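You operate a simulated robot arm through the tools that you are given. There is no shell and no other tool. Be economical: measure what you need, move in short steps, check, and stop when the job is done.

You run a simulated two-armed robot. Do the job below in one go: nothing can be reset, and whatever is moved stays where it is left.

TASK
Air is trapped: vent, top up to FULL, shut vent and fill, and bring the gauge to 20 bar.
Fine: then shut the pressure lever, stop the pump and drain to 0 bar.

It is judged by the outcome, as a careful person would: the job done as asked, and still so three seconds after it is handed in. It fails if anything else is knocked over, pushed out of place, dropped, spilled or broken.

THE ROBOT
Two 7-joint arms with fingered hands on one trunk, on a base that drives. Base frame: it is fixed to the floor where the robot stands at the start and does not move with it; the origin is under the middle of the robot, x ahead of it, y to its left, z up. Units: m, degrees, N and s.
The left shoulder is at the start at [0.03, 0.136, 1.13], the right one opposite. With the tool pointing down near the work surface each hand reaches from about 0.1 to 0.88 m from the robot's upright axis, wherever it stands, measured 20 degrees to its own side. Places, roughly: clamp lever [0.5, 0, 0.8]; drain lever [0.7, -0.3, 0.5]; fill lever [0.7, -0.5, 0.9]; force knob [0.5, 0.2, 1]; green button [0.6, 0, 0.5]; pressure gauge [0.9, 0.4, 1.2]; pressure knob [0.5, 0.2, 0.8]; pressure lever [0.7, -0.5, 0.6]; sight glass [0.8, -0.7, 0.8]; stop button [0.5, 0.2, 0.5]; test bench [0.7, 1.1, 0.5]; vent knob [0.6, 0, 1]. Payload 5 kg a hand.
The tool frame of a hand sits at the grasp point between the pads (the TCP): z along the fingers, y along the line on which they close. The tips reach 0.042 m beyond it. The gripper opens to 0.208 m. The gripper's body begins 0.119 m behind the TCP. The gripper is a hand of 4 fingers: y runs from the thumb to the fingers, the wrist lies at [0, 0, -0.332] in the tool frame.
Orientation is that of the tool frame in the base frame, as a unit quaternion [w, x, y, z]. With the fingers straight down and closing along the base's y, the tool's x points along the base's -x, its y along +y and its z along -z.

THE INTERFACE
- The arms move only by the tool arm_command. It takes "left_commands", "right_commands" or both (then of equal length, played together; a hand with none holds still); each is text: rows parted by semicolons, each of 6 numbers parted by spaces: the shift along the tool's x, y, z in units of 300 mm (1.0 is 300 mm), then the turn, a rotation vector about the tool's x, y, z in units of 180 degrees (1.0 is 180 degrees). In form: dx dy dz rx ry rz; .... A call has 1 to 12 rows; each row is the pose to reach, as a shift and turn from the pose commanded when the call began, along the tool's axes at that moment. A call with a number of a shift or a turn outside -1 to 1 is refused whole. Rows are played at 5 a second. More than 0.05 m and 8.6 degrees between two rows, and nothing of the call is played. Where a pose cannot be reached the arm comes as near as it can. A force on the tool above 90 N (or 10 N above the force at the start of the call, whichever is more), or a blocked arm, ends the call early, and 0.2 s more pass. In this call time passes only in rows, and 0.2 s behind the last. It gives the time, the measured TCP pose, the force on the tool (base axes), the opening and the grip force at its end, in the units of the frame above (readings bear some noise), with the torque about the TCP (base axes, N m) and any sound that the robot's microphone picked up.
- Cameras (640 x 400 px; columns grow to the right, rows downward): "scene" is now at [0.0331, -0.0187, 1.8418]; the picture's right is [-0.30, -0.96, 0.00], its down [-0.82, 0.26, -0.51] and it looks along [0.48, -0.15, -0.86] (base axes); focal length 248 px, centre (320, 200). "left" rides on the left gripper at [-0.101, 0, -0.145] in its tool frame; the picture's right is [0.00, -1.00, 0.00], its down [0.82, 0.00, -0.57] and it looks along [0.57, 0.00, 0.82] (tool axes); focal length 261 px, centre (320, 200). "right" rides on the right gripper at [0.101, 0, -0.145] in its tool frame; the picture's right is [0.00, 1.00, 0.00], its down [-0.82, 0.00, -0.57] and it looks along [-0.57, 0.00, 0.82] (tool axes); focal length 261 px, centre (320, 200). There is no depth. A picture from a camera that has moved, and an enlarged one, comes with that camera's place and axes in the base frame and with its lens.
- grab_frame(camera): a new picture of that camera. No time passes.
- raise_lower(by): slides the trunk up (or, below 0, down) by that many m; the arms and the scene camera ride with it, the base frame stays. It gives what a move gives, with no picture.
- base_move(legs): drives the robot by 1 to 6 legs, each [ahead, left, turn to the left] in m, m and degrees, along the robot's own axes; the way and the turn of a leg run together, so that a leg with both is an arc; at most 1.5 m and 180 degrees a leg. The arms and the cameras ride along, it lands a little off, and it stops where it bumps. It gives what a move gives.
- curl_fingers(finger1, finger2, finger3, thumb_bend, hand): sets how far each is bent, from 0 (flat) to 1 (curled in); at 0.3 the hand is open as for a grip, at 0.7 the pads meet at the TCP. One left out holds its place. A second passes; each finger stops where it meets its share of the squeeze, and holds until it gets a number again. It is the only way to open and close the hand. It gives what a move gives, with no picture; readings hold the bend of each and the force on the fingers (four entries, about 0 where the hand has none), thumb and palm.
- pan_tilt(pan, tilt): turns the head with the scene camera to pan (to the left, within 143 degrees either way) and tilt (down, from -29 to 69), counted from straight ahead of the robot. It gives what a move gives.
- enlarge(camera, box): a new picture of the part [left, top, right, bottom] of that camera's present view, enlarged. No time passes.
- close_job(): hands the job in; it is judged then, once.

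Work in short steps. Places have to be worked out from the pictures, the camera data and where the tool is seen: move nearer, look again, correct. Check each grasp and each placing, and mend what went wrong. You have 120 turns and 100 pictures in all, those below and enlarged ones among them. Open the grippers and draw the arms clear of the work before you hand the job in, unless the task says otherwise; then end with one line.

The tools are called as a command line: name --argument value ..., lists and objects as JSON in quotes. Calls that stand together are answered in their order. arm_command: Moves the arms, as the interface text tells. Its arguments: {"type":"object","properties":{"left_commands":{"type":"string"},"right_commands":{"type":"string"}},"required":[]} The other tools are called the same way: raise_lower (by) slides the trunk up or down; curl_fingers (finger1, finger2, finger3, thumb_bend, hand) moves the fingers one by one; base_move (legs) drives the base; pan_tilt (pan, tilt) turns the head that bears the scene camera; grab_frame (camera) takes a picture; enlarge (camera, box) takes an enlarged picture of a part of a camera's view; close_job () hands the job in.

At the start:

```text
t: 0.0
left_ee_pos: [0.6515, -0.0104, 1.1892]
left_tool_rot: [0.001, 0.001, 1.0, 0.0]
left_force: [0.5, 0.3, -0.1]
left_ft_torque: [-0.02, 0.04, -0.01]
left_opening: 0.2079
left_grip_force: 0.1
left_shape: jaw
left_bend: [0.3, 0.3, 0.3, 0.3]
left_finger forces: [0.1, 0.1, 0.0, 0.1, 0.0, 0.1]
right_ee_pos: [0.671, -0.5014, 1.1002]
right_tool_rot: [0.0, 0.0, 1.0, 0.0]
right_force: [0.3, -0.2, -1.2]
right_ft_torque: [-0.02, 0.02, -0.02]
right_opening: 0.2079
right_grip_force: 0.1
right_shape: jaw
right_bend: [0.3, 0.3, 0.3, 0.3]
right_finger forces: [0.0, 0.0, 0.0, 0.1, 0.0, 0.0]
trunk travel left (down, up): [-0.15, 0.34]
robot x, y, heading: [0.0005, -0.0019, 0.0]
head pan, tilt: [-17.2, 59.7]
```

scene: 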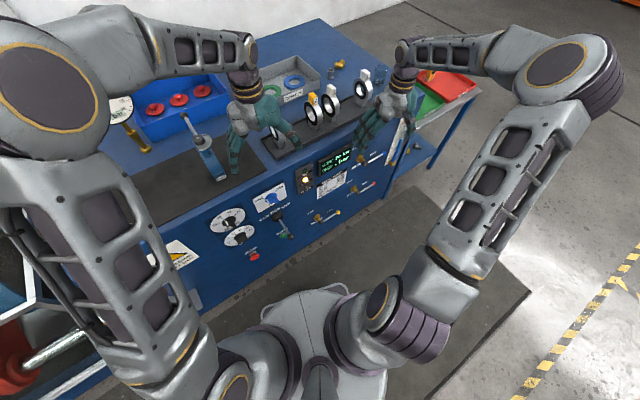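
right: 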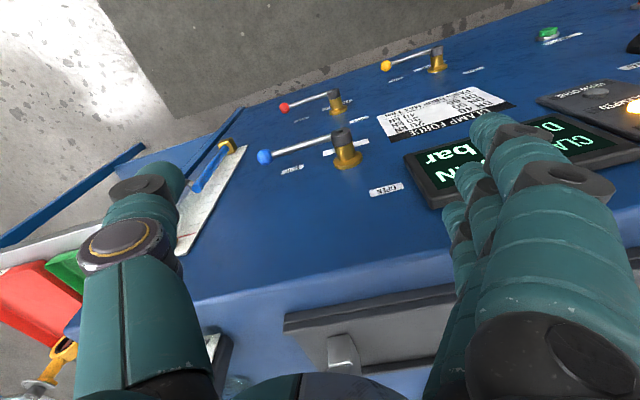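
left: 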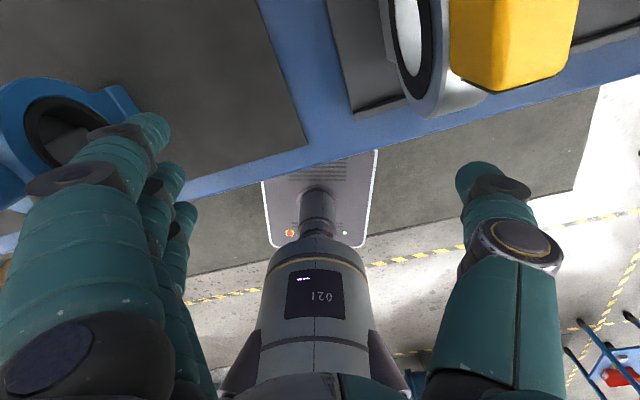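

The front panel of the bench faces me, with levers, knobs, display and buttons. I look closer at it from the scene camera.

enlarge --camera "scene" --box '[200, 120, 400, 270]'

enlarge --camera "scene" --box '[230, 50, 430, 175]'

enlarge --camera "right" --box '[240, 0, 640, 250]'

```text
2.67 times, centred on (300, 195) of scene
camera zoom: at [0.0331, -0.0187, 1.8418], right [-0.3, -0.96, 0.0], down [-0.82, 0.26, -0.51], along [0.48, -0.15, -0.86], focal length 660 px, centre (373, 213)
```

zoom: 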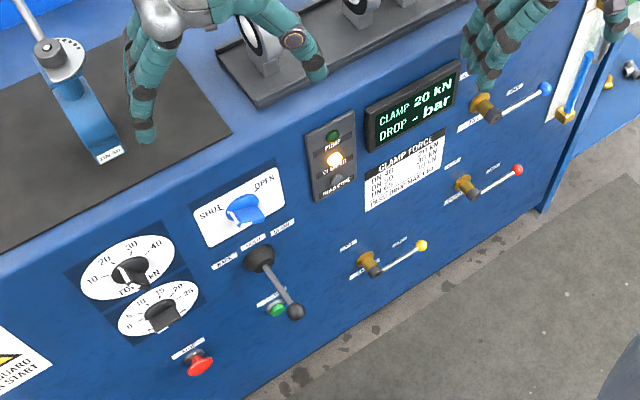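

```text
3.20 times, centred on (330, 112) of scene
camera zoom: at [0.0331, -0.0187, 1.8418], right [-0.3, -0.96, 0.0], down [-0.82, 0.26, -0.51], along [0.48, -0.15, -0.86], focal length 792 px, centre (288, 480)
```

zoom: 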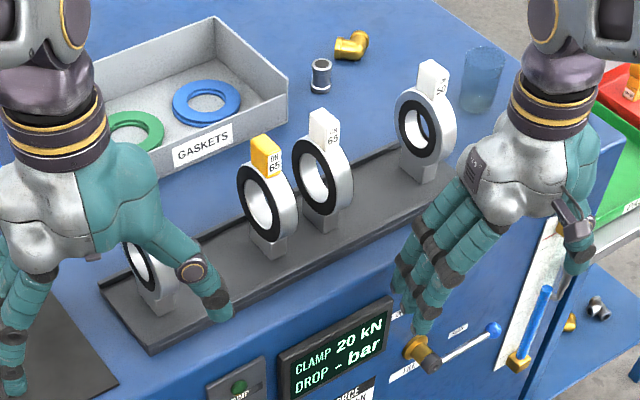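

```text
1.60 times, centred on (440, 125) of right
camera zoom: at [0.5692, -0.5001, 1.2441], right [0.0, 1.0, 0.0], down [0.82, 0.0, 0.57], along [0.57, 0.0, -0.82], focal length 417 px, centre (128, 320)
```

zoom: 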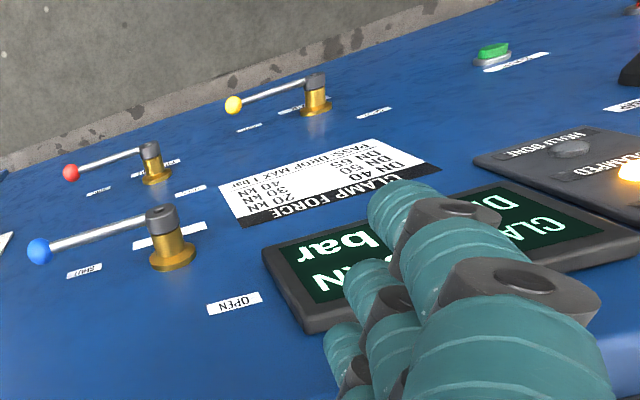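

The arms hide part of the panel. I back away from the bench a little to get a clear look.

base_move --legs '[[-0.45, 0, 0]]'

pan_tilt --pan -5 --tilt 40

grab_frame --camera "scene"

grab_frame --camera "right"

```text
t: 2.8
left_ee_pos: [0.1839, -0.0129, 1.1914]
left_tool_rot: [0.0, 0.003, 1.0, -0.001]
left_force: [-0.2, 0.0, -0.3]
left_ft_torque: [0.04, -0.11, -0.03]
left_opening: 0.2077
left_grip_force: 0.1
left_shape: jaw
left_bend: [0.3, 0.3, 0.3, 0.3]
left_finger forces: [0.1, 0.1, 0.1, 0.0, 0.0, 0.0]
right_ee_pos: [0.1994, -0.5026, 1.0995]
right_tool_rot: [0.001, 0.003, 1.0, 0.001]
right_force: [-0.7, -0.6, 0.5]
right_ft_torque: [0.04, -0.07, 0.01]
right_opening: 0.2077
right_grip_force: 0.0
right_shape: jaw
right_bend: [0.3, 0.3, 0.3, 0.3]
right_finger forces: [0.1, 0.0, 0.1, 0.0, 0.0, 0.0]
trunk travel left (down, up): [-0.15, 0.34]
robot x, y, heading: [-0.4652, -0.0003, -0.2]
head pan, tilt: [-17.2, 59.7]
```

```text
t: 3.6
left_ee_pos: [0.1859, -0.0132, 1.1914]
left_tool_rot: [0.0, 0.002, 1.0, 0.0]
left_force: [0.5, -0.6, -0.4]
left_ft_torque: [0.0, -0.01, -0.01]
left_opening: 0.2076
left_grip_force: 0.1
left_shape: jaw
left_bend: [0.3, 0.3, 0.3, 0.3]
left_finger forces: [0.0, 0.0, 0.0, 0.0, 0.0, 0.0]
right_ee_pos: [0.2022, -0.5037, 1.0991]
right_tool_rot: [0.0, 0.002, 1.0, 0.0]
right_force: [0.6, 0.6, 0.0]
right_ft_torque: [0.04, 0.01, -0.02]
right_opening: 0.2079
right_grip_force: 0.1
right_shape: jaw
right_bend: [0.3, 0.3, 0.3, 0.3]
right_finger forces: [0.0, 0.0, 0.0, 0.1, 0.0, 0.0]
trunk travel left (down, up): [-0.15, 0.34]
robot x, y, heading: [-0.4644, 0.005, -0.4]
head pan, tilt: [-5.0, 40.0]
```

```text
93 pictures are left
camera scene: at [-0.4118, -0.0054, 1.868], right [-0.09, -1.0, 0.0], down [-0.64, 0.06, -0.77], along [0.76, -0.07, -0.64], focal length 248 px, centre (320, 200)
```

scene: 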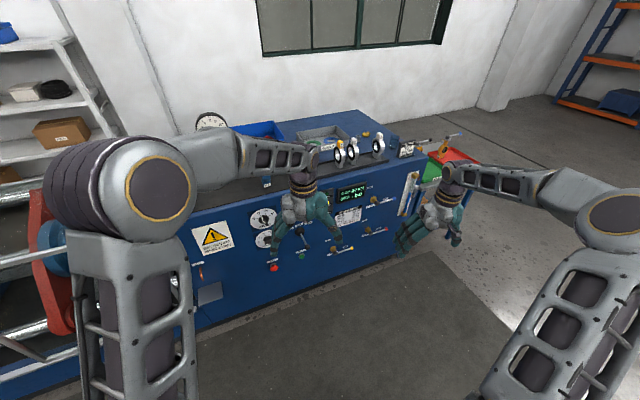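

```text
92 pictures are left
camera right: at [0.1006, -0.5023, 1.244], right [0.01, 1.0, 0.0], down [0.82, -0.01, 0.57], along [0.57, -0.01, -0.82], focal length 261 px, centre (320, 200)
```

right: 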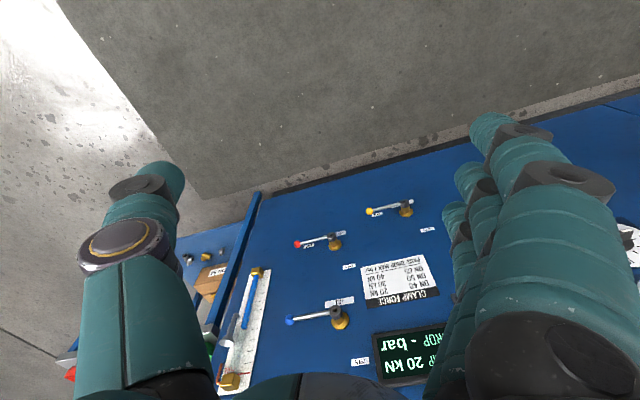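

Much clearer. I zoom on the panel parts.

enlarge --camera "scene" --box '[180, 100, 340, 280]'

enlarge --camera "scene" --box '[320, 130, 440, 260]'

enlarge --camera "right" --box '[180, 180, 460, 400]'

```text
2.22 times, centred on (260, 190) of scene
camera zoom: at [-0.4118, -0.0054, 1.868], right [-0.09, -1.0, 0.0], down [-0.64, 0.06, -0.77], along [0.76, -0.07, -0.64], focal length 550 px, centre (453, 222)
```

zoom: 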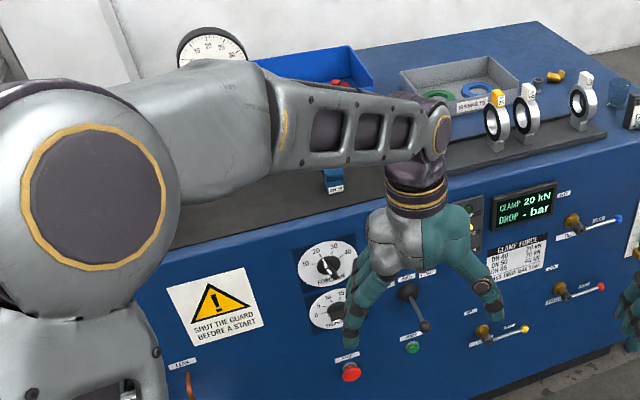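

```text
3.08 times, centred on (380, 195) of scene
camera zoom: at [-0.4118, -0.0054, 1.868], right [-0.09, -1.0, 0.0], down [-0.64, 0.06, -0.77], along [0.76, -0.07, -0.64], focal length 761 px, centre (135, 215)
```

zoom: 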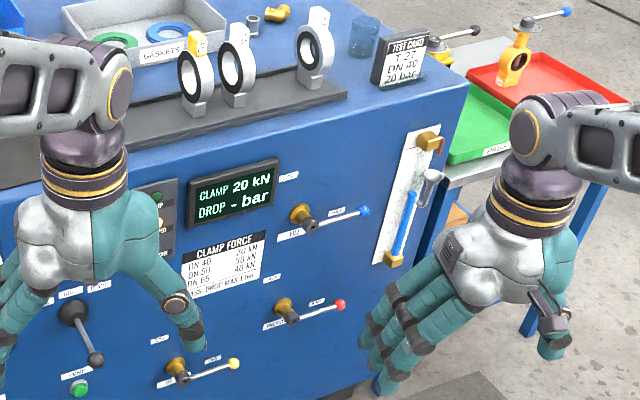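

```text
1.82 times, centred on (320, 290) of right
camera zoom: at [0.1006, -0.5023, 1.244], right [0.01, 1.0, 0.0], down [0.82, -0.01, 0.57], along [0.57, -0.01, -0.82], focal length 474 px, centre (320, 36)
```

zoom: 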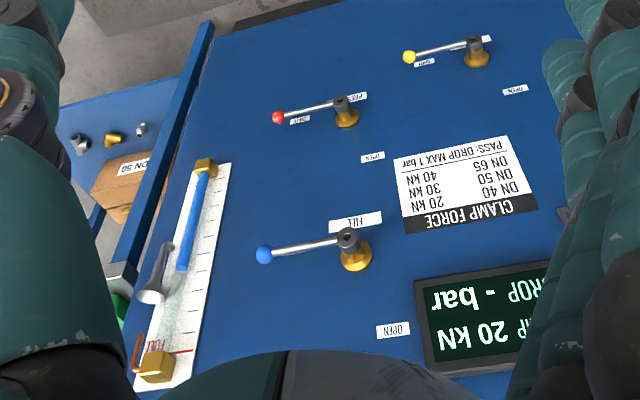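

Working from two views, the panel is yawed: its inward normal is about (0.954, 0.298), so heading 17.4°. All three levers point right to SHUT and up to OPEN. I square up to the panel, still well clear of it.

base_move --legs '[[0, 0, 17.8], [0.1, -0.49, 0]]'

pan_tilt --pan 25 --tilt 30

grab_frame --camera "scene"

```text
t: 7.6
left_ee_pos: [0.4015, -0.2613, 1.1904]
left_tool_rot: [0.0, -0.148, 0.989, 0.0]
left_force: [-0.4, -0.1, -0.3]
left_ft_torque: [0.08, 0.04, 0.02]
left_opening: 0.2077
left_grip_force: 0.1
left_shape: jaw
left_bend: [0.3, 0.3, 0.3, 0.3]
left_finger forces: [0.2, 0.0, 0.1, 0.0, 0.1, 0.0]
right_ee_pos: [0.5625, -0.7248, 1.0983]
right_tool_rot: [0.001, -0.148, 0.989, 0.0]
right_force: [0.5, -0.7, -0.8]
right_ft_torque: [0.09, 0.04, 0.0]
right_opening: 0.2078
right_grip_force: 0.1
right_shape: jaw
right_bend: [0.3, 0.3, 0.3, 0.3]
right_finger forces: [0.1, 0.0, 0.1, 0.0, 0.0, 0.0]
trunk travel left (down, up): [-0.15, 0.34]
robot x, y, heading: [-0.2249, -0.4432, 17.0]
head pan, tilt: [-5.0, 40.0]
```

```text
t: 8.5
left_ee_pos: [0.4006, -0.2611, 1.1892]
left_tool_rot: [0.0, -0.149, 0.989, 0.0]
left_force: [-0.4, -1.5, 0.0]
left_ft_torque: [0.03, 0.01, -0.02]
left_opening: 0.2078
left_grip_force: 0.1
left_shape: jaw
left_bend: [0.3, 0.3, 0.3, 0.3]
left_finger forces: [0.0, 0.0, 0.0, 0.1, 0.0, 0.0]
right_ee_pos: [0.5627, -0.7239, 1.0992]
right_tool_rot: [-0.001, -0.148, 0.989, 0.0]
right_force: [0.7, -0.1, 0.2]
right_ft_torque: [0.01, 0.02, 0.0]
right_opening: 0.2077
right_grip_force: 0.1
right_shape: jaw
right_bend: [0.3, 0.3, 0.3, 0.3]
right_finger forces: [0.1, 0.0, 0.0, 0.1, 0.0, 0.0]
trunk travel left (down, up): [-0.15, 0.34]
robot x, y, heading: [-0.2253, -0.4399, 17.1]
head pan, tilt: [25.0, 30.0]
```

```text
88 pictures are left
camera scene: at [-0.1872, -0.3888, 1.8834], right [0.67, -0.74, 0.0], down [-0.37, -0.33, -0.87], along [0.64, 0.58, -0.5], focal length 248 px, centre (320, 200)
```

scene: 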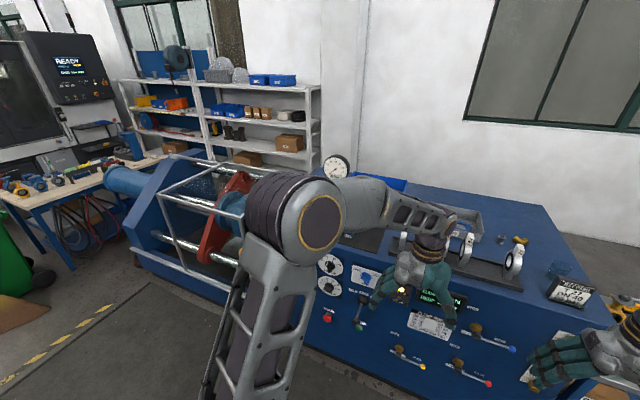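

I check the guard cage at left, plus the gauge.

enlarge --camera "scene" --box '[100, 140, 300, 290]'

enlarge --camera "scene" --box '[305, 140, 425, 340]'

```text
2.67 times, centred on (200, 215) of scene
camera zoom: at [-0.1872, -0.3888, 1.8834], right [0.67, -0.74, 0.0], down [-0.37, -0.33, -0.87], along [0.64, 0.58, -0.5], focal length 660 px, centre (640, 160)
```

zoom: 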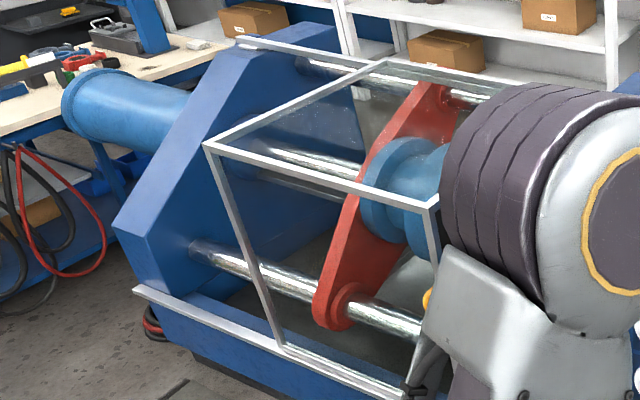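

```text
2.00 times, centred on (365, 240) of scene
camera zoom: at [-0.1872, -0.3888, 1.8834], right [0.67, -0.74, 0.0], down [-0.37, -0.33, -0.87], along [0.64, 0.58, -0.5], focal length 495 px, centre (230, 120)
```

zoom: 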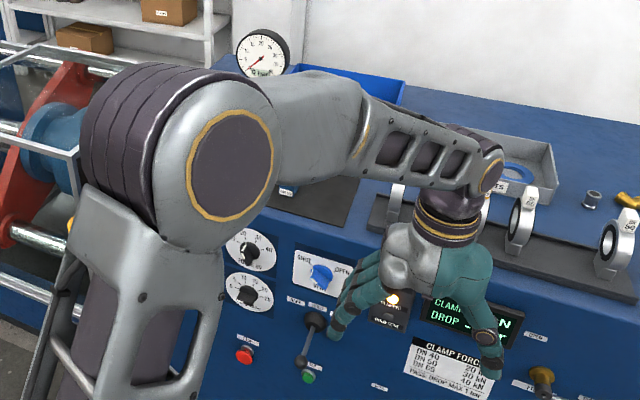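

The guard looks shut, the gauge is at 0 and CLAMPED is lit. Next I turn both hands from pointing down to pointing at the panel.

arm_command --left_commands "0 .06 0 0 -.0454 0; 0 .12 0 0 -.0909 0; 0 .18 0 0 -.1364 0; 0 .24 0 0 -.1818 0; 0 .30 0 0 -.2273 0; 0 .36 0 0 -.2727 0; 0 .42 0 0 -.3182 0; 0 .48 0 0 -.3636 0; 0 .54 0 0 -.4091 0; 0 .60 0 0 -.4545 0; 0 .66 0 0 -.5 0" --right_commands "0 0 .05 0 -.0454 0; 0 0 .1 0 -.0909 0; 0 0 .15 0 -.1364 0; 0 0 .2 0 -.1818 0; 0 0 .25 0 -.2273 0; 0 0 .3 0 -.2727 0; 0 0 .35 0 -.3182 0; 0 0 .4 0 -.3636 0; 0 0 .45 0 -.4091 0; 0 0 .5 0 -.4545 0; 0 0 .5 0 -.5 0"

pan_tilt --pan 0 --tilt 45

grab_frame --camera "scene"

grab_frame --camera "right"

grab_frame --camera "left"

```text
t: 10.9
left_ee_pos: [0.3812, -0.0608, 1.1771]
left_tool_rot: [0.7, -0.104, 0.699, 0.105]
left_force: [0.8, 0.0, 0.2]
left_ft_torque: [-0.01, 0.04, 0.08]
left_opening: 0.2078
left_grip_force: 0.1
left_shape: jaw
left_bend: [0.3, 0.3, 0.3, 0.3]
left_finger forces: [0.0, 0.1, 0.0, 0.1, 0.1, 0.0]
left hand out of reach, approached as far as the arm can: row 8, 9, 10, 11
right_ee_pos: [0.5651, -0.7263, 0.9495]
right_tool_rot: [0.7, -0.103, 0.699, 0.103]
right_force: [0.7, 0.1, -0.5]
right_ft_torque: [0.02, 0.05, 0.03]
right_opening: 0.2078
right_grip_force: 0.0
right_shape: jaw
right_bend: [0.3, 0.3, 0.3, 0.3]
right_finger forces: [0.0, 0.0, 0.1, 0.0, 0.1, 0.0]
trunk travel left (down, up): [-0.15, 0.34]
robot x, y, heading: [-0.2227, -0.4421, 17.2]
head pan, tilt: [25.0, 30.0]
```

```text
t: 11.8
left_ee_pos: [0.3789, -0.0607, 1.1784]
left_tool_rot: [0.699, -0.105, 0.699, 0.105]
left_force: [-0.3, -0.1, -0.3]
left_ft_torque: [-0.01, -0.01, -0.04]
left_opening: 0.2079
left_grip_force: 0.0
left_shape: jaw
left_bend: [0.3, 0.3, 0.3, 0.3]
left_finger forces: [0.1, 0.0, 0.1, 0.0, 0.0, 0.0]
right_ee_pos: [0.563, -0.7248, 0.949]
right_tool_rot: [0.698, -0.105, 0.7, 0.105]
right_force: [-0.7, -0.1, -0.2]
right_ft_torque: [0.01, -0.01, -0.02]
right_opening: 0.2081
right_grip_force: 0.1
right_shape: jaw
right_bend: [0.3, 0.3, 0.3, 0.3]
right_finger forces: [0.1, 0.0, 0.0, 0.0, 0.0, 0.1]
trunk travel left (down, up): [-0.15, 0.34]
robot x, y, heading: [-0.2257, -0.4424, 17.1]
head pan, tilt: [0.0, 45.0]
```

```text
85 pictures are left
camera scene: at [-0.1769, -0.4253, 1.8609], right [0.29, -0.96, 0.0], down [-0.68, -0.21, -0.71], along [0.68, 0.21, -0.71], focal length 248 px, centre (320, 200)
```

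scene: 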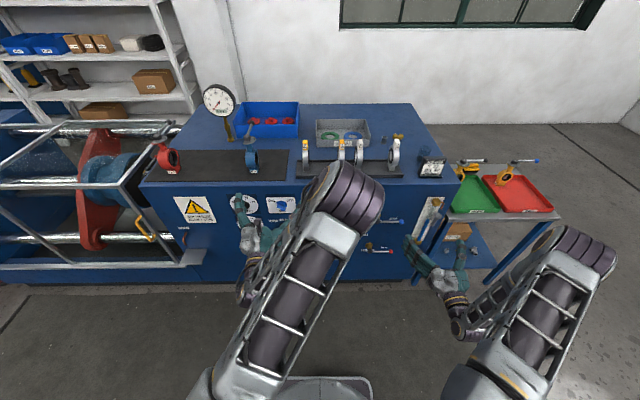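

```text
84 pictures are left
camera right: at [0.4243, -0.7665, 0.8486], right [-0.29, 0.96, 0.0], down [-0.54, -0.17, 0.82], along [0.79, 0.24, 0.57], focal length 261 px, centre (320, 200)
```

right: 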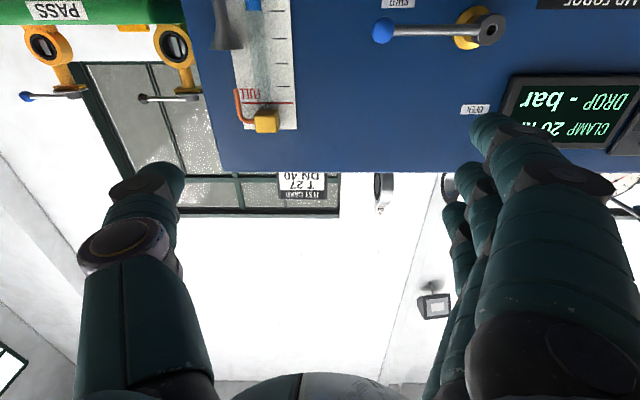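

```text
83 pictures are left
camera left: at [0.2418, -0.1031, 1.2782], right [0.29, -0.96, 0.0], down [-0.55, -0.17, -0.82], along [0.79, 0.24, -0.57], focal length 261 px, centre (320, 200)
```

left: 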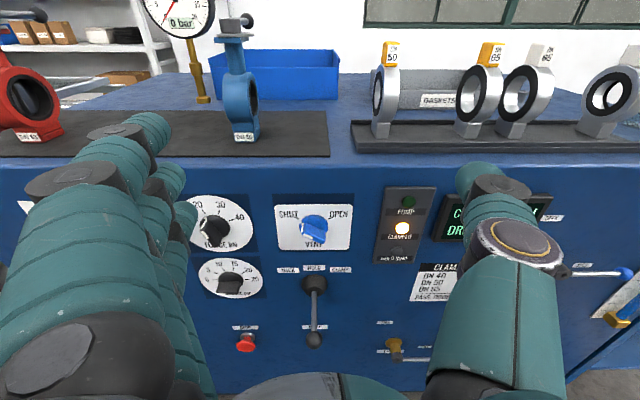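

A great view from the left wrist camera. I enlarge the knobs and gauge.

enlarge --camera "left" --box '[180, 170, 420, 370]'

enlarge --camera "right" --box '[190, 0, 520, 150]'

enlarge --camera "scene" --box '[110, 70, 300, 270]'

```text
2.00 times, centred on (300, 270) of left
camera zoom: at [0.2418, -0.1031, 1.2782], right [0.29, -0.96, 0.0], down [-0.55, -0.17, -0.82], along [0.79, 0.24, -0.57], focal length 521 px, centre (360, 60)
```

zoom: 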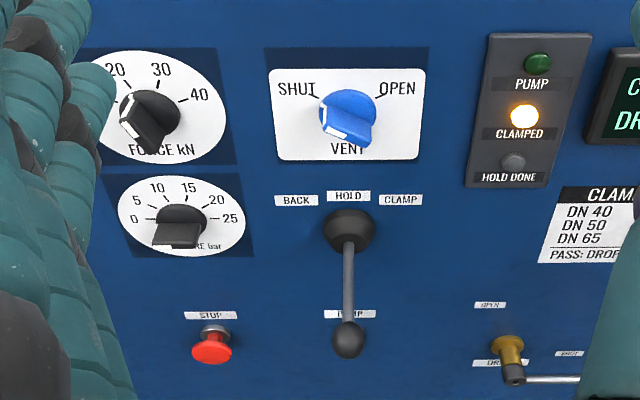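

```text
1.94 times, centred on (355, 75) of right
camera zoom: at [0.4243, -0.7665, 0.8486], right [-0.29, 0.96, 0.0], down [-0.54, -0.17, 0.82], along [0.79, 0.24, 0.57], focal length 506 px, centre (252, 442)
```

zoom: 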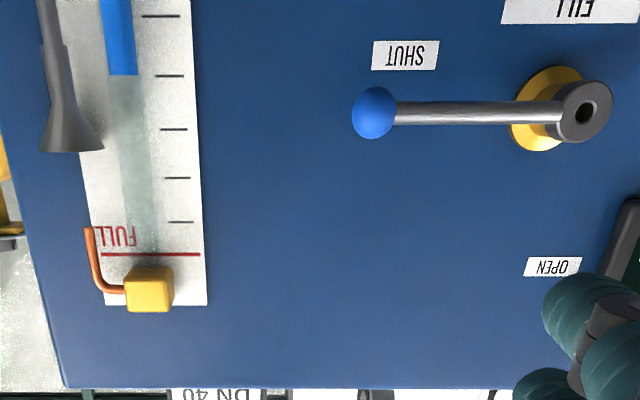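

```text
2.00 times, centred on (205, 170) of scene
camera zoom: at [-0.1769, -0.4253, 1.8609], right [0.29, -0.96, 0.0], down [-0.68, -0.21, -0.71], along [0.68, 0.21, -0.71], focal length 495 px, centre (550, 260)
```

zoom: 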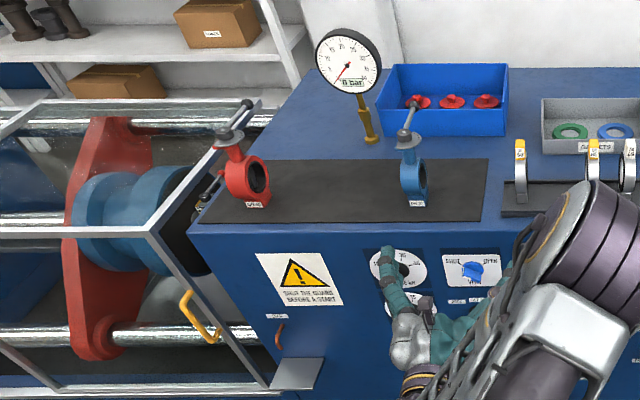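

I lower the left hand in front of the panel for a straighter view of the knobs.

arm_command --left_commands ".15 0 0 0 0 0; .3 0 0 0 0 0; .45 0 0 0 0 0; .6 0 0 0 0 0; .7 0 0 0 0 0; .8 0 0 0 0 0"

grab_frame --camera "left"

enlarge --camera "left" --box '[190, 0, 430, 190]'

```text
t: 13.2
left_ee_pos: [0.3787, -0.0611, 0.9372]
left_tool_rot: [0.7, -0.104, 0.699, 0.104]
left_force: [0.6, 0.4, 0.5]
left_ft_torque: [0.01, 0.01, -0.03]
left_opening: 0.2078
left_grip_force: 0.2
left_shape: jaw
left_bend: [0.3, 0.3, 0.3, 0.3]
left_finger forces: [0.1, 0.0, 0.1, 0.0, 0.0, 0.1]
right_ee_pos: [0.5631, -0.7242, 0.9484]
right_tool_rot: [0.699, -0.104, 0.699, 0.104]
right_force: [0.0, 0.4, 0.6]
right_ft_torque: [-0.01, 0.02, -0.08]
right_opening: 0.2078
right_grip_force: 0.1
right_shape: jaw
right_bend: [0.3, 0.3, 0.3, 0.3]
right_finger forces: [0.0, 0.1, 0.1, 0.0, 0.0, 0.0]
trunk travel left (down, up): [-0.15, 0.34]
robot x, y, heading: [-0.2256, -0.4419, 16.9]
head pan, tilt: [0.0, 45.0]
```

```text
79 pictures are left
camera left: at [0.2407, -0.1032, 1.0355], right [0.29, -0.96, 0.01], down [-0.54, -0.17, -0.82], along [0.79, 0.24, -0.57], focal length 261 px, centre (320, 200)
```

left: 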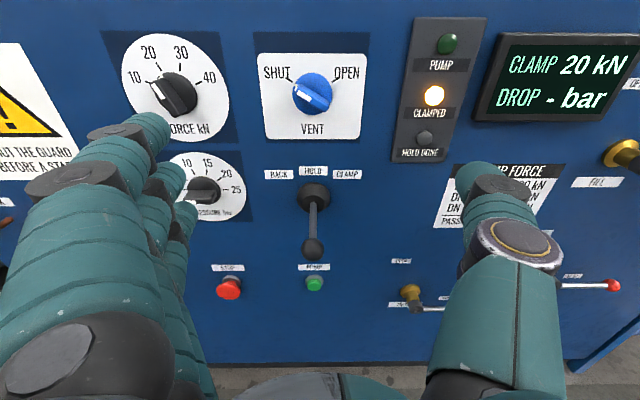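

```text
2.11 times, centred on (310, 95) of left
camera zoom: at [0.2407, -0.1032, 1.0355], right [0.29, -0.96, 0.01], down [-0.54, -0.17, -0.82], along [0.79, 0.24, -0.57], focal length 549 px, centre (341, 421)
```

zoom: 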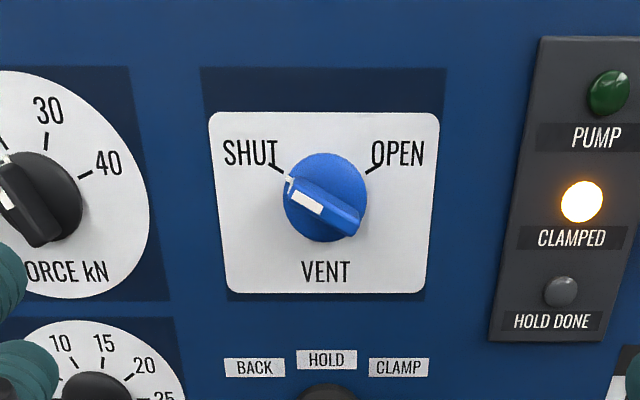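

Vent points at SHUT (about 150°) and OPEN is at about 30°, so it needs 120° clockwise. Panel plane is n≈0.589 and the vent is at s≈0.16, z≈0.953. I half-close the left hand and roll it -60° so it straddles the knob bar.

curl_fingers --hand "left" --finger1 0.5 --finger2 0.5 --finger3 0.5 --thumb_bend 0.5

arm_command --left_commands "-.01 .005 .06 0 0 -.0417; -.02 .01 .12 0 0 -.0833; -.03 .015 .18 0 0 -.125; -.04 .02 .25 0 0 -.1667; -.05 .03 .3 0 0 -.2083; -.053 .037 .35 0 0 -.25; -.053 .037 .38 0 0 -.2917; -.053 .037 .4 0 0 -.3333"

grab_frame --camera "left"

```text
t: 14.2
left_ee_pos: [0.3774, -0.0614, 0.9382]
left_tool_rot: [0.699, -0.105, 0.699, 0.105]
left_force: [0.1, 0.1, 0.0]
left_ft_torque: [0.0, 0.05, -0.05]
left_opening: 0.1216
left_grip_force: 0.0
left_shape: fingers
left_bend: [0.5, 0.5, 0.5, 0.5]
left_finger forces: [0.0, 0.0, 0.1, 0.0, 0.1, 0.0]
right_ee_pos: [0.5645, -0.7242, 0.9491]
right_tool_rot: [0.699, -0.105, 0.699, 0.105]
right_force: [0.1, -0.5, 0.2]
right_ft_torque: [0.0, 0.03, -0.03]
right_opening: 0.2078
right_grip_force: 0.0
right_shape: jaw
right_bend: [0.3, 0.3, 0.3, 0.3]
right_finger forces: [0.0, 0.1, 0.0, 0.0, 0.1, 0.0]
trunk travel left (down, up): [-0.15, 0.34]
robot x, y, heading: [-0.227, -0.4423, 16.9]
head pan, tilt: [0.0, 45.0]
```

```text
t: 16.0
left_ee_pos: [0.4886, -0.0151, 0.9496]
left_tool_rot: [0.658, -0.439, 0.554, -0.26]
left_force: [0.4, -0.6, 0.3]
left_ft_torque: [0.0, 0.07, 0.01]
left_opening: 0.1212
left_grip_force: 0.2
left_shape: fingers
left_bend: [0.5, 0.5, 0.5, 0.5]
left_finger forces: [0.0, 0.0, 0.1, 0.0, 0.0, 0.0]
right_ee_pos: [0.5637, -0.725, 0.9499]
right_tool_rot: [0.699, -0.104, 0.7, 0.104]
right_force: [-0.1, 0.5, 0.2]
right_ft_torque: [-0.05, 0.01, -0.04]
right_opening: 0.2076
right_grip_force: 0.0
right_shape: jaw
right_bend: [0.3, 0.3, 0.3, 0.3]
right_finger forces: [0.1, 0.0, 0.0, 0.1, 0.1, 0.1]
trunk travel left (down, up): [-0.15, 0.34]
robot x, y, heading: [-0.2265, -0.44, 17.1]
head pan, tilt: [0.0, 45.0]
```

```text
77 pictures are left
camera left: at [0.3257, 0.0259, 0.998], right [0.14, -0.47, 0.87], down [-0.34, -0.85, -0.41], along [0.93, -0.23, -0.28], focal length 261 px, centre (320, 200)
```

left: 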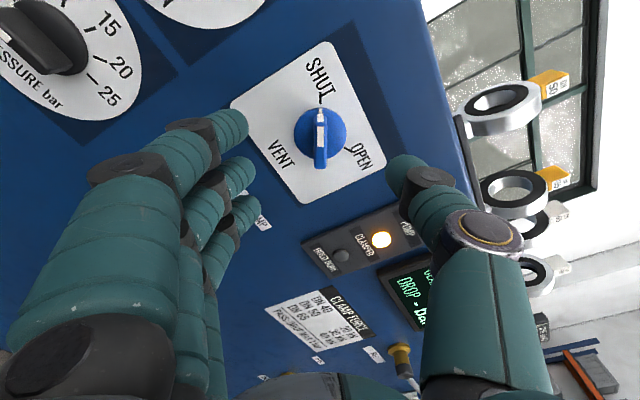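

The bar is aligned with the hand and centred. I move forward 0.065 m and look.

arm_command --left_commands "0 0 .08 0 0 0; 0 0 .16 0 0 0; 0 0 .217 0 0 0"

grab_frame --camera "left"

```text
t: 16.8
left_ee_pos: [0.5512, 0.003, 0.95]
left_tool_rot: [0.658, -0.441, 0.554, -0.258]
left_force: [0.0, 0.2, -1.0]
left_ft_torque: [0.0, -0.04, -0.01]
left_opening: 0.1216
left_grip_force: 0.1
left_shape: fingers
left_bend: [0.5, 0.5, 0.5, 0.5]
left_finger forces: [0.1, 0.0, 0.0, 0.0, 0.0, 0.0]
right_ee_pos: [0.5645, -0.7242, 0.9498]
right_tool_rot: [0.699, -0.105, 0.7, 0.104]
right_force: [0.3, 0.6, 0.3]
right_ft_torque: [-0.03, 0.02, -0.04]
right_opening: 0.2077
right_grip_force: 0.1
right_shape: jaw
right_bend: [0.3, 0.3, 0.3, 0.3]
right_finger forces: [0.1, 0.0, 0.0, 0.0, 0.1, 0.0]
trunk travel left (down, up): [-0.15, 0.34]
robot x, y, heading: [-0.2232, -0.4426, 17.1]
head pan, tilt: [0.0, 45.0]
```

```text
76 pictures are left
camera left: at [0.3883, 0.0441, 0.9975], right [0.15, -0.47, 0.87], down [-0.34, -0.85, -0.41], along [0.93, -0.23, -0.28], focal length 261 px, centre (320, 200)
```

left: 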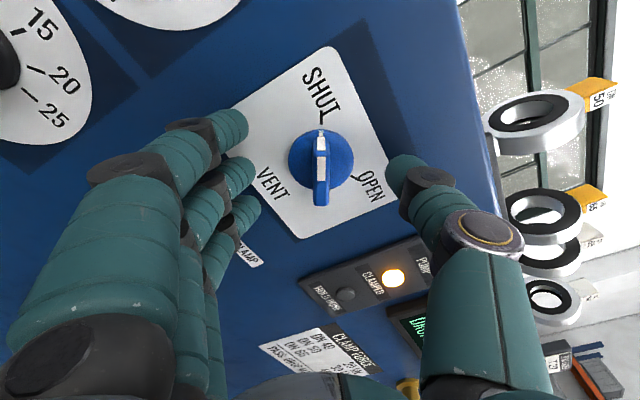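

The knob sits between thumb and fingers. I go 10 mm deeper and close gently.

arm_command --left_commands "0 0 .033 0 0 0"

curl_fingers --hand "left" --finger1 0.7 --finger2 0.7 --finger3 0.7 --thumb_bend 0.7

grab_frame --camera "left"

```text
t: 17.2
left_ee_pos: [0.5587, 0.0055, 0.9502]
left_tool_rot: [0.658, -0.441, 0.553, -0.259]
left_force: [-27.7, -8.2, 2.0]
left_ft_torque: [-0.24, 0.93, 1.66]
left_opening: 0.1209
left_grip_force: 14.7
left_shape: fingers
left_bend: [0.49, 0.5, 0.5, 0.5]
left_finger forces: [19.8, 7.7, 0.0, 0.0, 1.9, 0.1]
right_ee_pos: [0.5612, -0.7255, 0.9505]
right_tool_rot: [0.7, -0.104, 0.699, 0.104]
right_force: [-0.2, -0.4, -0.5]
right_ft_torque: [0.05, -0.01, -0.04]
right_opening: 0.2077
right_grip_force: 0.0
right_shape: jaw
right_bend: [0.3, 0.3, 0.3, 0.3]
right_finger forces: [0.1, 0.0, 0.0, 0.0, 0.0, 0.1]
trunk travel left (down, up): [-0.15, 0.34]
robot x, y, heading: [-0.2226, -0.4399, 17.0]
head pan, tilt: [0.0, 45.0]
```

```text
t: 18.2
left_ee_pos: [0.5607, 0.0041, 0.9507]
left_tool_rot: [0.658, -0.439, 0.553, -0.26]
left_force: [-21.6, -10.4, 1.7]
left_ft_torque: [0.12, -0.36, -0.29]
left_opening: 0.0361
left_grip_force: 26.1
left_shape: fingers
left_bend: [0.7, 0.58, 0.7, 0.69]
left_finger forces: [0.0, 9.0, 0.0, 0.1, 42.2, 0.0]
right_ee_pos: [0.5626, -0.7247, 0.9501]
right_tool_rot: [0.7, -0.104, 0.699, 0.104]
right_force: [-0.3, 0.3, 0.0]
right_ft_torque: [0.01, 0.01, -0.04]
right_opening: 0.2077
right_grip_force: 0.0
right_shape: jaw
right_bend: [0.3, 0.3, 0.3, 0.3]
right_finger forces: [0.1, 0.0, 0.1, 0.1, 0.0, 0.0]
trunk travel left (down, up): [-0.15, 0.34]
robot x, y, heading: [-0.2252, -0.4424, 16.9]
head pan, tilt: [0.0, 45.0]
```

```text
75 pictures are left
camera left: at [0.3975, 0.0457, 0.9996], right [0.14, -0.47, 0.87], down [-0.34, -0.85, -0.41], along [0.93, -0.24, -0.28], focal length 261 px, centre (320, 200)
```

left: 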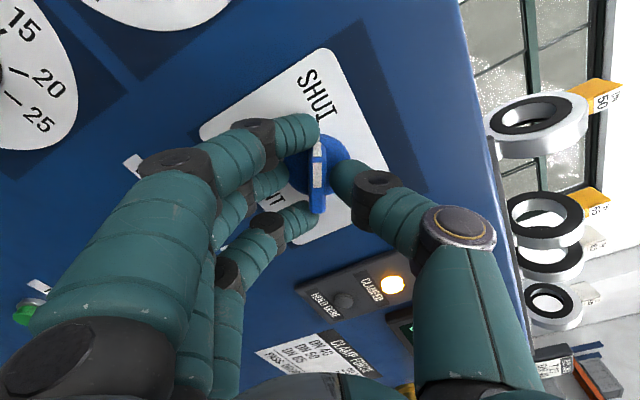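

Middle finger and thumb hold the bar. I ease back 4 mm and turn 64° clockwise.

arm_command --left_commands "0 0 -.013 0 0 0; 0 0 -.013 0 0 .0444; 0 0 -.013 0 0 .0889; 0 0 -.013 0 0 .1333; 0 0 -.013 0 0 .1778; 0 0 -.013 0 0 .2222; 0 0 -.013 0 0 .2667; 0 0 -.013 0 0 .3111; 0 0 -.013 0 0 .3556"

grab_frame --camera "left"

```text
t: 20.2
left_ee_pos: [0.5568, 0.0033, 0.9521]
left_tool_rot: [0.695, -0.078, 0.703, 0.13]
left_force: [3.5, -3.6, -2.9]
left_ft_torque: [-0.01, 0.09, -0.05]
left_opening: 0.0367
left_grip_force: 6.6
left_shape: fingers
left_bend: [0.7, 0.61, 0.7, 0.68]
left_finger forces: [0.2, 4.8, 0.0, 0.0, 7.9, 0.0]
right_ee_pos: [0.5641, -0.7242, 0.9479]
right_tool_rot: [0.699, -0.104, 0.7, 0.105]
right_force: [-1.2, 0.0, 0.1]
right_ft_torque: [0.0, -0.01, 0.02]
right_opening: 0.2081
right_grip_force: 0.0
right_shape: jaw
right_bend: [0.3, 0.3, 0.3, 0.3]
right_finger forces: [0.1, 0.0, 0.1, 0.0, 0.0, 0.0]
trunk travel left (down, up): [-0.15, 0.34]
robot x, y, heading: [-0.2235, -0.4436, 17.2]
head pan, tilt: [0.0, 45.0]
```

```text
74 pictures are left
camera left: at [0.4217, -0.0454, 1.0502], right [0.29, -0.95, -0.07], down [-0.56, -0.11, -0.82], along [0.77, 0.28, -0.57], focal length 261 px, centre (320, 200)
```

left: 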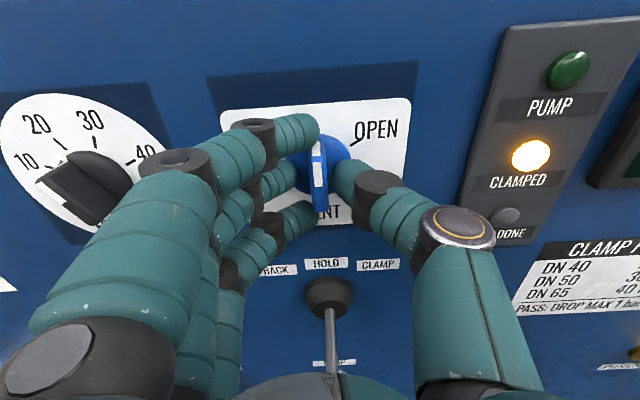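

It turns with the hand and the bar is now upright. I turn another 60° to OPEN, with a small overshoot to seat it.

arm_command --left_commands "0 0 0 0 0 .0444; 0 0 0 0 0 .0889; 0 0 0 0 0 .1333; 0 0 0 0 0 .1778; 0 0 0 0 0 .2222; 0 0 0 0 0 .2667; 0 0 0 0 0 .3111; 0 0 0 0 0 .34"

grab_frame --camera "left"

```text
t: 22.0
left_ee_pos: [0.5579, 0.0051, 0.9518]
left_tool_rot: [0.532, 0.289, 0.645, 0.466]
left_force: [-3.6, -6.9, -7.3]
left_ft_torque: [-0.12, 0.38, -0.3]
left_opening: 0.0385
left_grip_force: 8.2
left_shape: fingers
left_bend: [0.7, 0.62, 0.7, 0.68]
left_finger forces: [0.0, 4.4, 0.0, 0.0, 11.8, 0.0]
right_ee_pos: [0.5635, -0.7255, 0.9478]
right_tool_rot: [0.699, -0.105, 0.699, 0.105]
right_force: [1.0, 0.6, -0.3]
right_ft_torque: [-0.01, -0.01, -0.02]
right_opening: 0.2077
right_grip_force: 0.0
right_shape: jaw
right_bend: [0.3, 0.3, 0.3, 0.3]
right_finger forces: [0.1, 0.1, 0.1, 0.1, 0.0, 0.1]
trunk travel left (down, up): [-0.15, 0.34]
robot x, y, heading: [-0.2241, -0.4437, 16.9]
head pan, tilt: [0.0, 45.0]
```

```text
73 pictures are left
camera left: at [0.4471, -0.1255, 0.9928], right [0.12, -0.4, -0.91], down [-0.76, 0.54, -0.35], along [0.63, 0.74, -0.24], focal length 261 px, centre (320, 200)
```

left: 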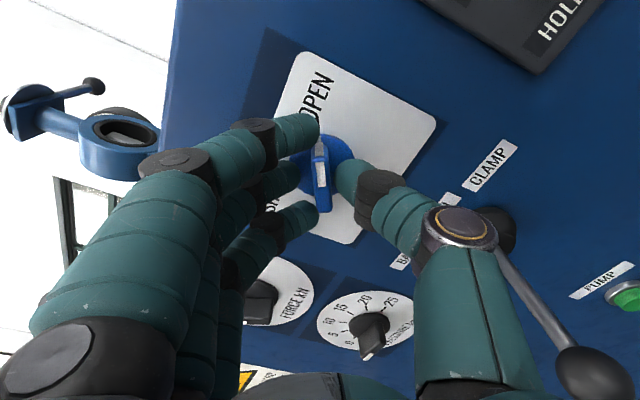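

Vent is at OPEN and the left hand keeps hold of it. The right hand now goes to the fill lever's blue ball (s 0.787, z 0.859, n 0.54), rolled 45° so it can cage the ball over the whole arc.

curl_fingers --hand "right" --finger1 0.5 --finger2 0.5 --finger3 0.5 --thumb_bend 0.5

arm_command --right_commands ".05 .04 .06 0 0 .0417; .1 .08 .12 0 0 .0833; .15 .12 .18 0 0 .125; .2 .16 .25 0 0 .1667; .25 .2 .3 0 0 .2083; .3 .24 .33 0 0 .25"

grab_frame --camera "right"

```text
t: 23.0
left_ee_pos: [0.5579, 0.0047, 0.9524]
left_tool_rot: [0.533, 0.289, 0.645, 0.464]
left_force: [-4.7, -5.6, -8.0]
left_ft_torque: [-0.14, 0.43, -0.27]
left_opening: 0.0384
left_grip_force: 8.2
left_shape: fingers
left_bend: [0.7, 0.63, 0.7, 0.68]
left_finger forces: [0.1, 4.7, 0.0, 0.0, 12.1, 0.0]
right_ee_pos: [0.5637, -0.7242, 0.9488]
right_tool_rot: [0.699, -0.105, 0.699, 0.105]
right_force: [0.1, -0.6, 0.3]
right_ft_torque: [0.01, 0.01, 0.0]
right_opening: 0.1218
right_grip_force: 0.0
right_shape: fingers
right_bend: [0.5, 0.5, 0.5, 0.5]
right_finger forces: [0.0, 0.0, 0.1, 0.0, 0.0, 0.0]
trunk travel left (down, up): [-0.15, 0.34]
robot x, y, heading: [-0.225, -0.44, 16.9]
head pan, tilt: [0.0, 45.0]
```

```text
t: 24.4
left_ee_pos: [0.5575, 0.0044, 0.9521]
left_tool_rot: [0.533, 0.288, 0.646, 0.464]
left_force: [-0.8, -3.1, -7.6]
left_ft_torque: [-0.08, 0.26, -0.06]
left_opening: 0.0383
left_grip_force: 8.6
left_shape: fingers
left_bend: [0.7, 0.62, 0.7, 0.68]
left_finger forces: [0.0, 5.3, 0.0, 0.0, 11.2, 0.0]
right_ee_pos: [0.6378, -0.6259, 0.8593]
right_tool_rot: [0.605, 0.172, 0.686, 0.365]
right_force: [-0.2, -0.8, 0.2]
right_ft_torque: [-0.03, 0.04, 0.05]
right_opening: 0.1213
right_grip_force: 0.1
right_shape: fingers
right_bend: [0.5, 0.5, 0.5, 0.5]
right_finger forces: [0.1, 0.0, 0.0, 0.0, 0.0, 0.0]
trunk travel left (down, up): [-0.15, 0.34]
robot x, y, heading: [-0.2258, -0.4428, 17.3]
head pan, tilt: [0.0, 45.0]
```

```text
72 pictures are left
camera right: at [0.4777, -0.5992, 0.7895], right [-0.2, 0.67, 0.71], down [-0.38, -0.73, 0.58], along [0.9, -0.15, 0.4], focal length 261 px, centre (320, 200)
```

right: 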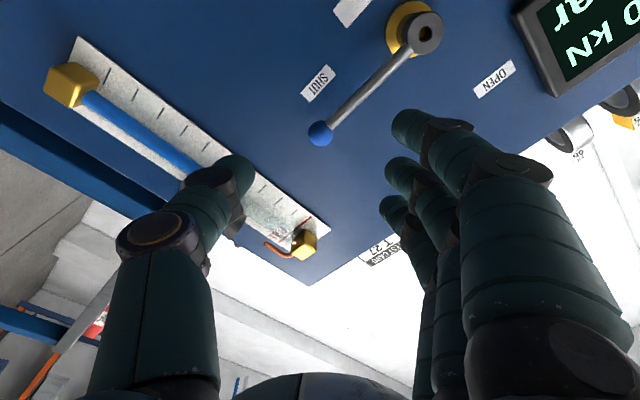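

Ball centred between thumb and fingers. I advance 0.098 m and close lightly.

arm_command --right_commands "0 0 .11 0 0 0; 0 0 .22 0 0 0; 0 0 .32 0 0 0"

curl_fingers --hand "right" --finger1 0.66 --finger2 0.66 --finger3 0.66 --thumb_bend 0.66

grab_frame --camera "right"

```text
t: 25.2
left_ee_pos: [0.5572, 0.0061, 0.952]
left_tool_rot: [0.533, 0.288, 0.645, 0.465]
left_force: [-0.4, -1.3, -7.8]
left_ft_torque: [-0.1, 0.23, -0.04]
left_opening: 0.0385
left_grip_force: 8.2
left_shape: fingers
left_bend: [0.7, 0.62, 0.7, 0.68]
left_finger forces: [0.0, 5.1, 0.1, 0.1, 11.1, 0.0]
right_ee_pos: [0.731, -0.5992, 0.8589]
right_tool_rot: [0.606, 0.172, 0.686, 0.363]
right_force: [-1.8, -0.2, -0.3]
right_ft_torque: [-0.01, -0.04, 0.04]
right_opening: 0.1217
right_grip_force: 0.2
right_shape: fingers
right_bend: [0.5, 0.5, 0.5, 0.5]
right_finger forces: [0.0, 0.1, 0.0, 0.0, 0.1, 0.1]
trunk travel left (down, up): [-0.15, 0.34]
robot x, y, heading: [-0.2259, -0.441, 17.1]
head pan, tilt: [0.0, 45.0]
```

```text
t: 26.2
left_ee_pos: [0.5578, 0.005, 0.9514]
left_tool_rot: [0.533, 0.289, 0.646, 0.464]
left_force: [1.5, -6.1, -7.3]
left_ft_torque: [-0.1, 0.3, -0.27]
left_opening: 0.0386
left_grip_force: 8.3
left_shape: fingers
left_bend: [0.7, 0.63, 0.7, 0.68]
left_finger forces: [0.1, 4.0, 0.0, 0.1, 12.2, 0.1]
right_ee_pos: [0.7304, -0.5988, 0.8603]
right_tool_rot: [0.606, 0.171, 0.686, 0.364]
right_force: [5.1, 6.8, 12.7]
right_ft_torque: [0.82, 0.0, -0.29]
right_opening: 0.072
right_grip_force: 7.8
right_shape: fingers
right_bend: [0.54, 0.65, 0.66, 0.66]
right_finger forces: [13.1, 1.5, 0.1, 0.1, 0.6, 0.0]
trunk travel left (down, up): [-0.15, 0.34]
robot x, y, heading: [-0.2246, -0.4445, 16.7]
head pan, tilt: [0.0, 45.0]
```

```text
71 pictures are left
camera right: at [0.5711, -0.5717, 0.7893], right [-0.21, 0.67, 0.71], down [-0.38, -0.72, 0.58], along [0.9, -0.15, 0.4], focal length 261 px, centre (320, 200)
```

right: 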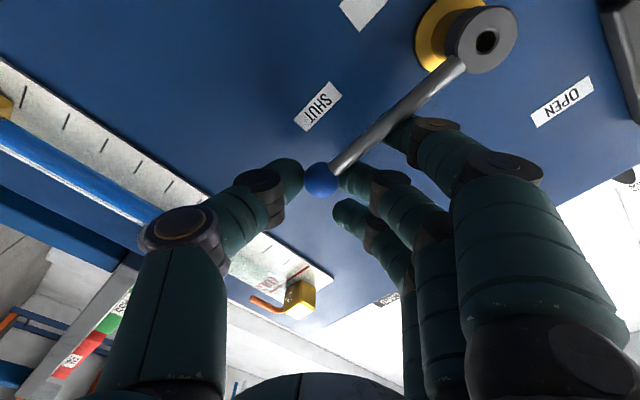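

Ball and arm are caged. I lift the lever halfway along its arc and check the level, in case it rises fast.

arm_command --right_commands "-.0526 .0641 0 0 0 0; -.0918 .1373 0 0 0 0; -.1159 .2167 0 0 0 0; -.124 .2993 0 0 0 0"

grab_frame --camera "right"

```text
t: 27.2
left_ee_pos: [0.5587, 0.0039, 0.952]
left_tool_rot: [0.533, 0.289, 0.645, 0.465]
left_force: [-5.0, -5.7, -4.5]
left_ft_torque: [-0.04, 0.12, -0.07]
left_opening: 0.0384
left_grip_force: 8.6
left_shape: fingers
left_bend: [0.7, 0.62, 0.7, 0.68]
left_finger forces: [0.0, 6.6, 0.0, 0.1, 10.4, 0.0]
right_ee_pos: [0.7191, -0.562, 0.9486]
right_tool_rot: [0.605, 0.17, 0.687, 0.365]
right_force: [-0.4, 1.5, -1.2]
right_ft_torque: [-0.02, 0.01, 0.1]
right_opening: 0.0582
right_grip_force: 0.8
right_shape: fingers
right_bend: [0.6, 0.65, 0.66, 0.66]
right_finger forces: [0.0, 1.3, 0.1, 0.0, 0.9, 0.1]
trunk travel left (down, up): [-0.15, 0.34]
robot x, y, heading: [-0.2252, -0.4392, 17.1]
head pan, tilt: [0.0, 45.0]
```

```text
70 pictures are left
camera right: at [0.5587, -0.5358, 0.878], right [-0.21, 0.67, 0.71], down [-0.37, -0.73, 0.58], along [0.9, -0.15, 0.4], focal length 261 px, centre (320, 200)
```

right: 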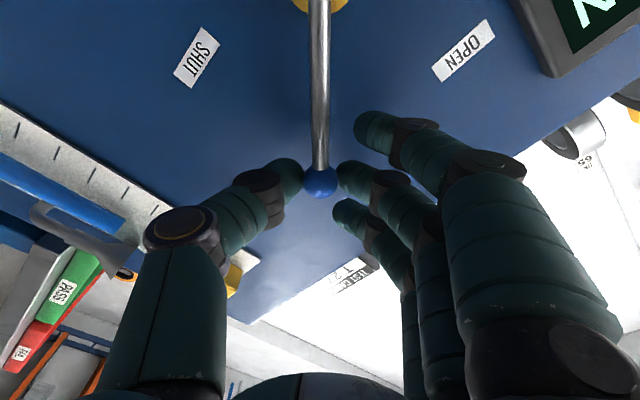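

Lever is at 45° and following. I check the sight glass from the head camera.

enlarge --camera "scene" --box '[340, 130, 500, 290]'

```text
2.50 times, centred on (420, 210) of scene
camera zoom: at [-0.1764, -0.4252, 1.8608], right [0.29, -0.96, 0.0], down [-0.68, -0.21, -0.71], along [0.68, 0.21, -0.71], focal length 619 px, centre (70, 175)
```

zoom: 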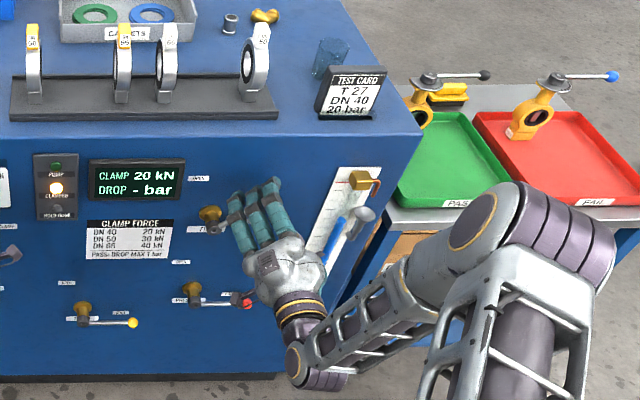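

The level is visible from above (blue top at row 220, FULL line at about 185), so I can watch it. I complete the opening.

arm_command --right_commands ".0081 .0826 0 0 0 0; .0322 .162 0 0 0 0; .0714 .2352 0 0 0 0; .124 .2993 0 0 0 0"

enlarge --camera "scene" --box '[380, 160, 460, 260]'

```text
t: 28.2
left_ee_pos: [0.5575, 0.0045, 0.9519]
left_tool_rot: [0.533, 0.288, 0.646, 0.465]
left_force: [-1.3, -5.1, -5.0]
left_ft_torque: [-0.06, 0.17, -0.15]
left_opening: 0.0385
left_grip_force: 7.8
left_shape: fingers
left_bend: [0.7, 0.62, 0.7, 0.68]
left_finger forces: [0.1, 5.5, 0.0, 0.0, 10.4, 0.0]
right_ee_pos: [0.6937, -0.478, 0.9868]
right_tool_rot: [0.606, 0.171, 0.686, 0.365]
right_force: [1.4, 1.1, -0.4]
right_ft_torque: [0.0, 0.03, -0.03]
right_opening: 0.0582
right_grip_force: 1.1
right_shape: fingers
right_bend: [0.6, 0.66, 0.66, 0.66]
right_finger forces: [0.0, 0.6, 0.0, 0.0, 1.1, 0.1]
trunk travel left (down, up): [-0.15, 0.34]
robot x, y, heading: [-0.2272, -0.4425, 17.2]
head pan, tilt: [0.0, 45.0]
```

```text
4.00 times, centred on (420, 210) of scene
camera zoom: at [-0.1769, -0.4248, 1.8608], right [0.29, -0.96, 0.0], down [-0.68, -0.21, -0.71], along [0.68, 0.21, -0.71], focal length 990 px, centre (-80, 160)
```

zoom: 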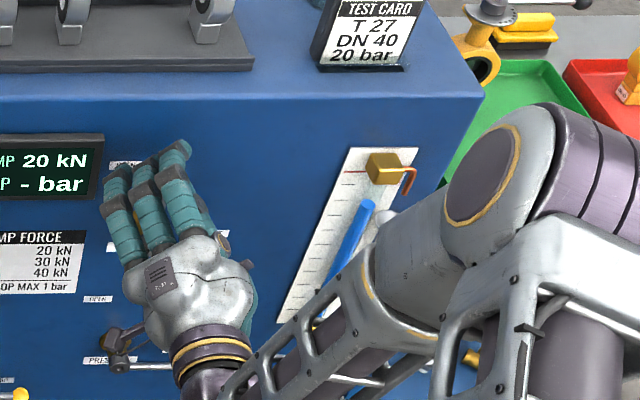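

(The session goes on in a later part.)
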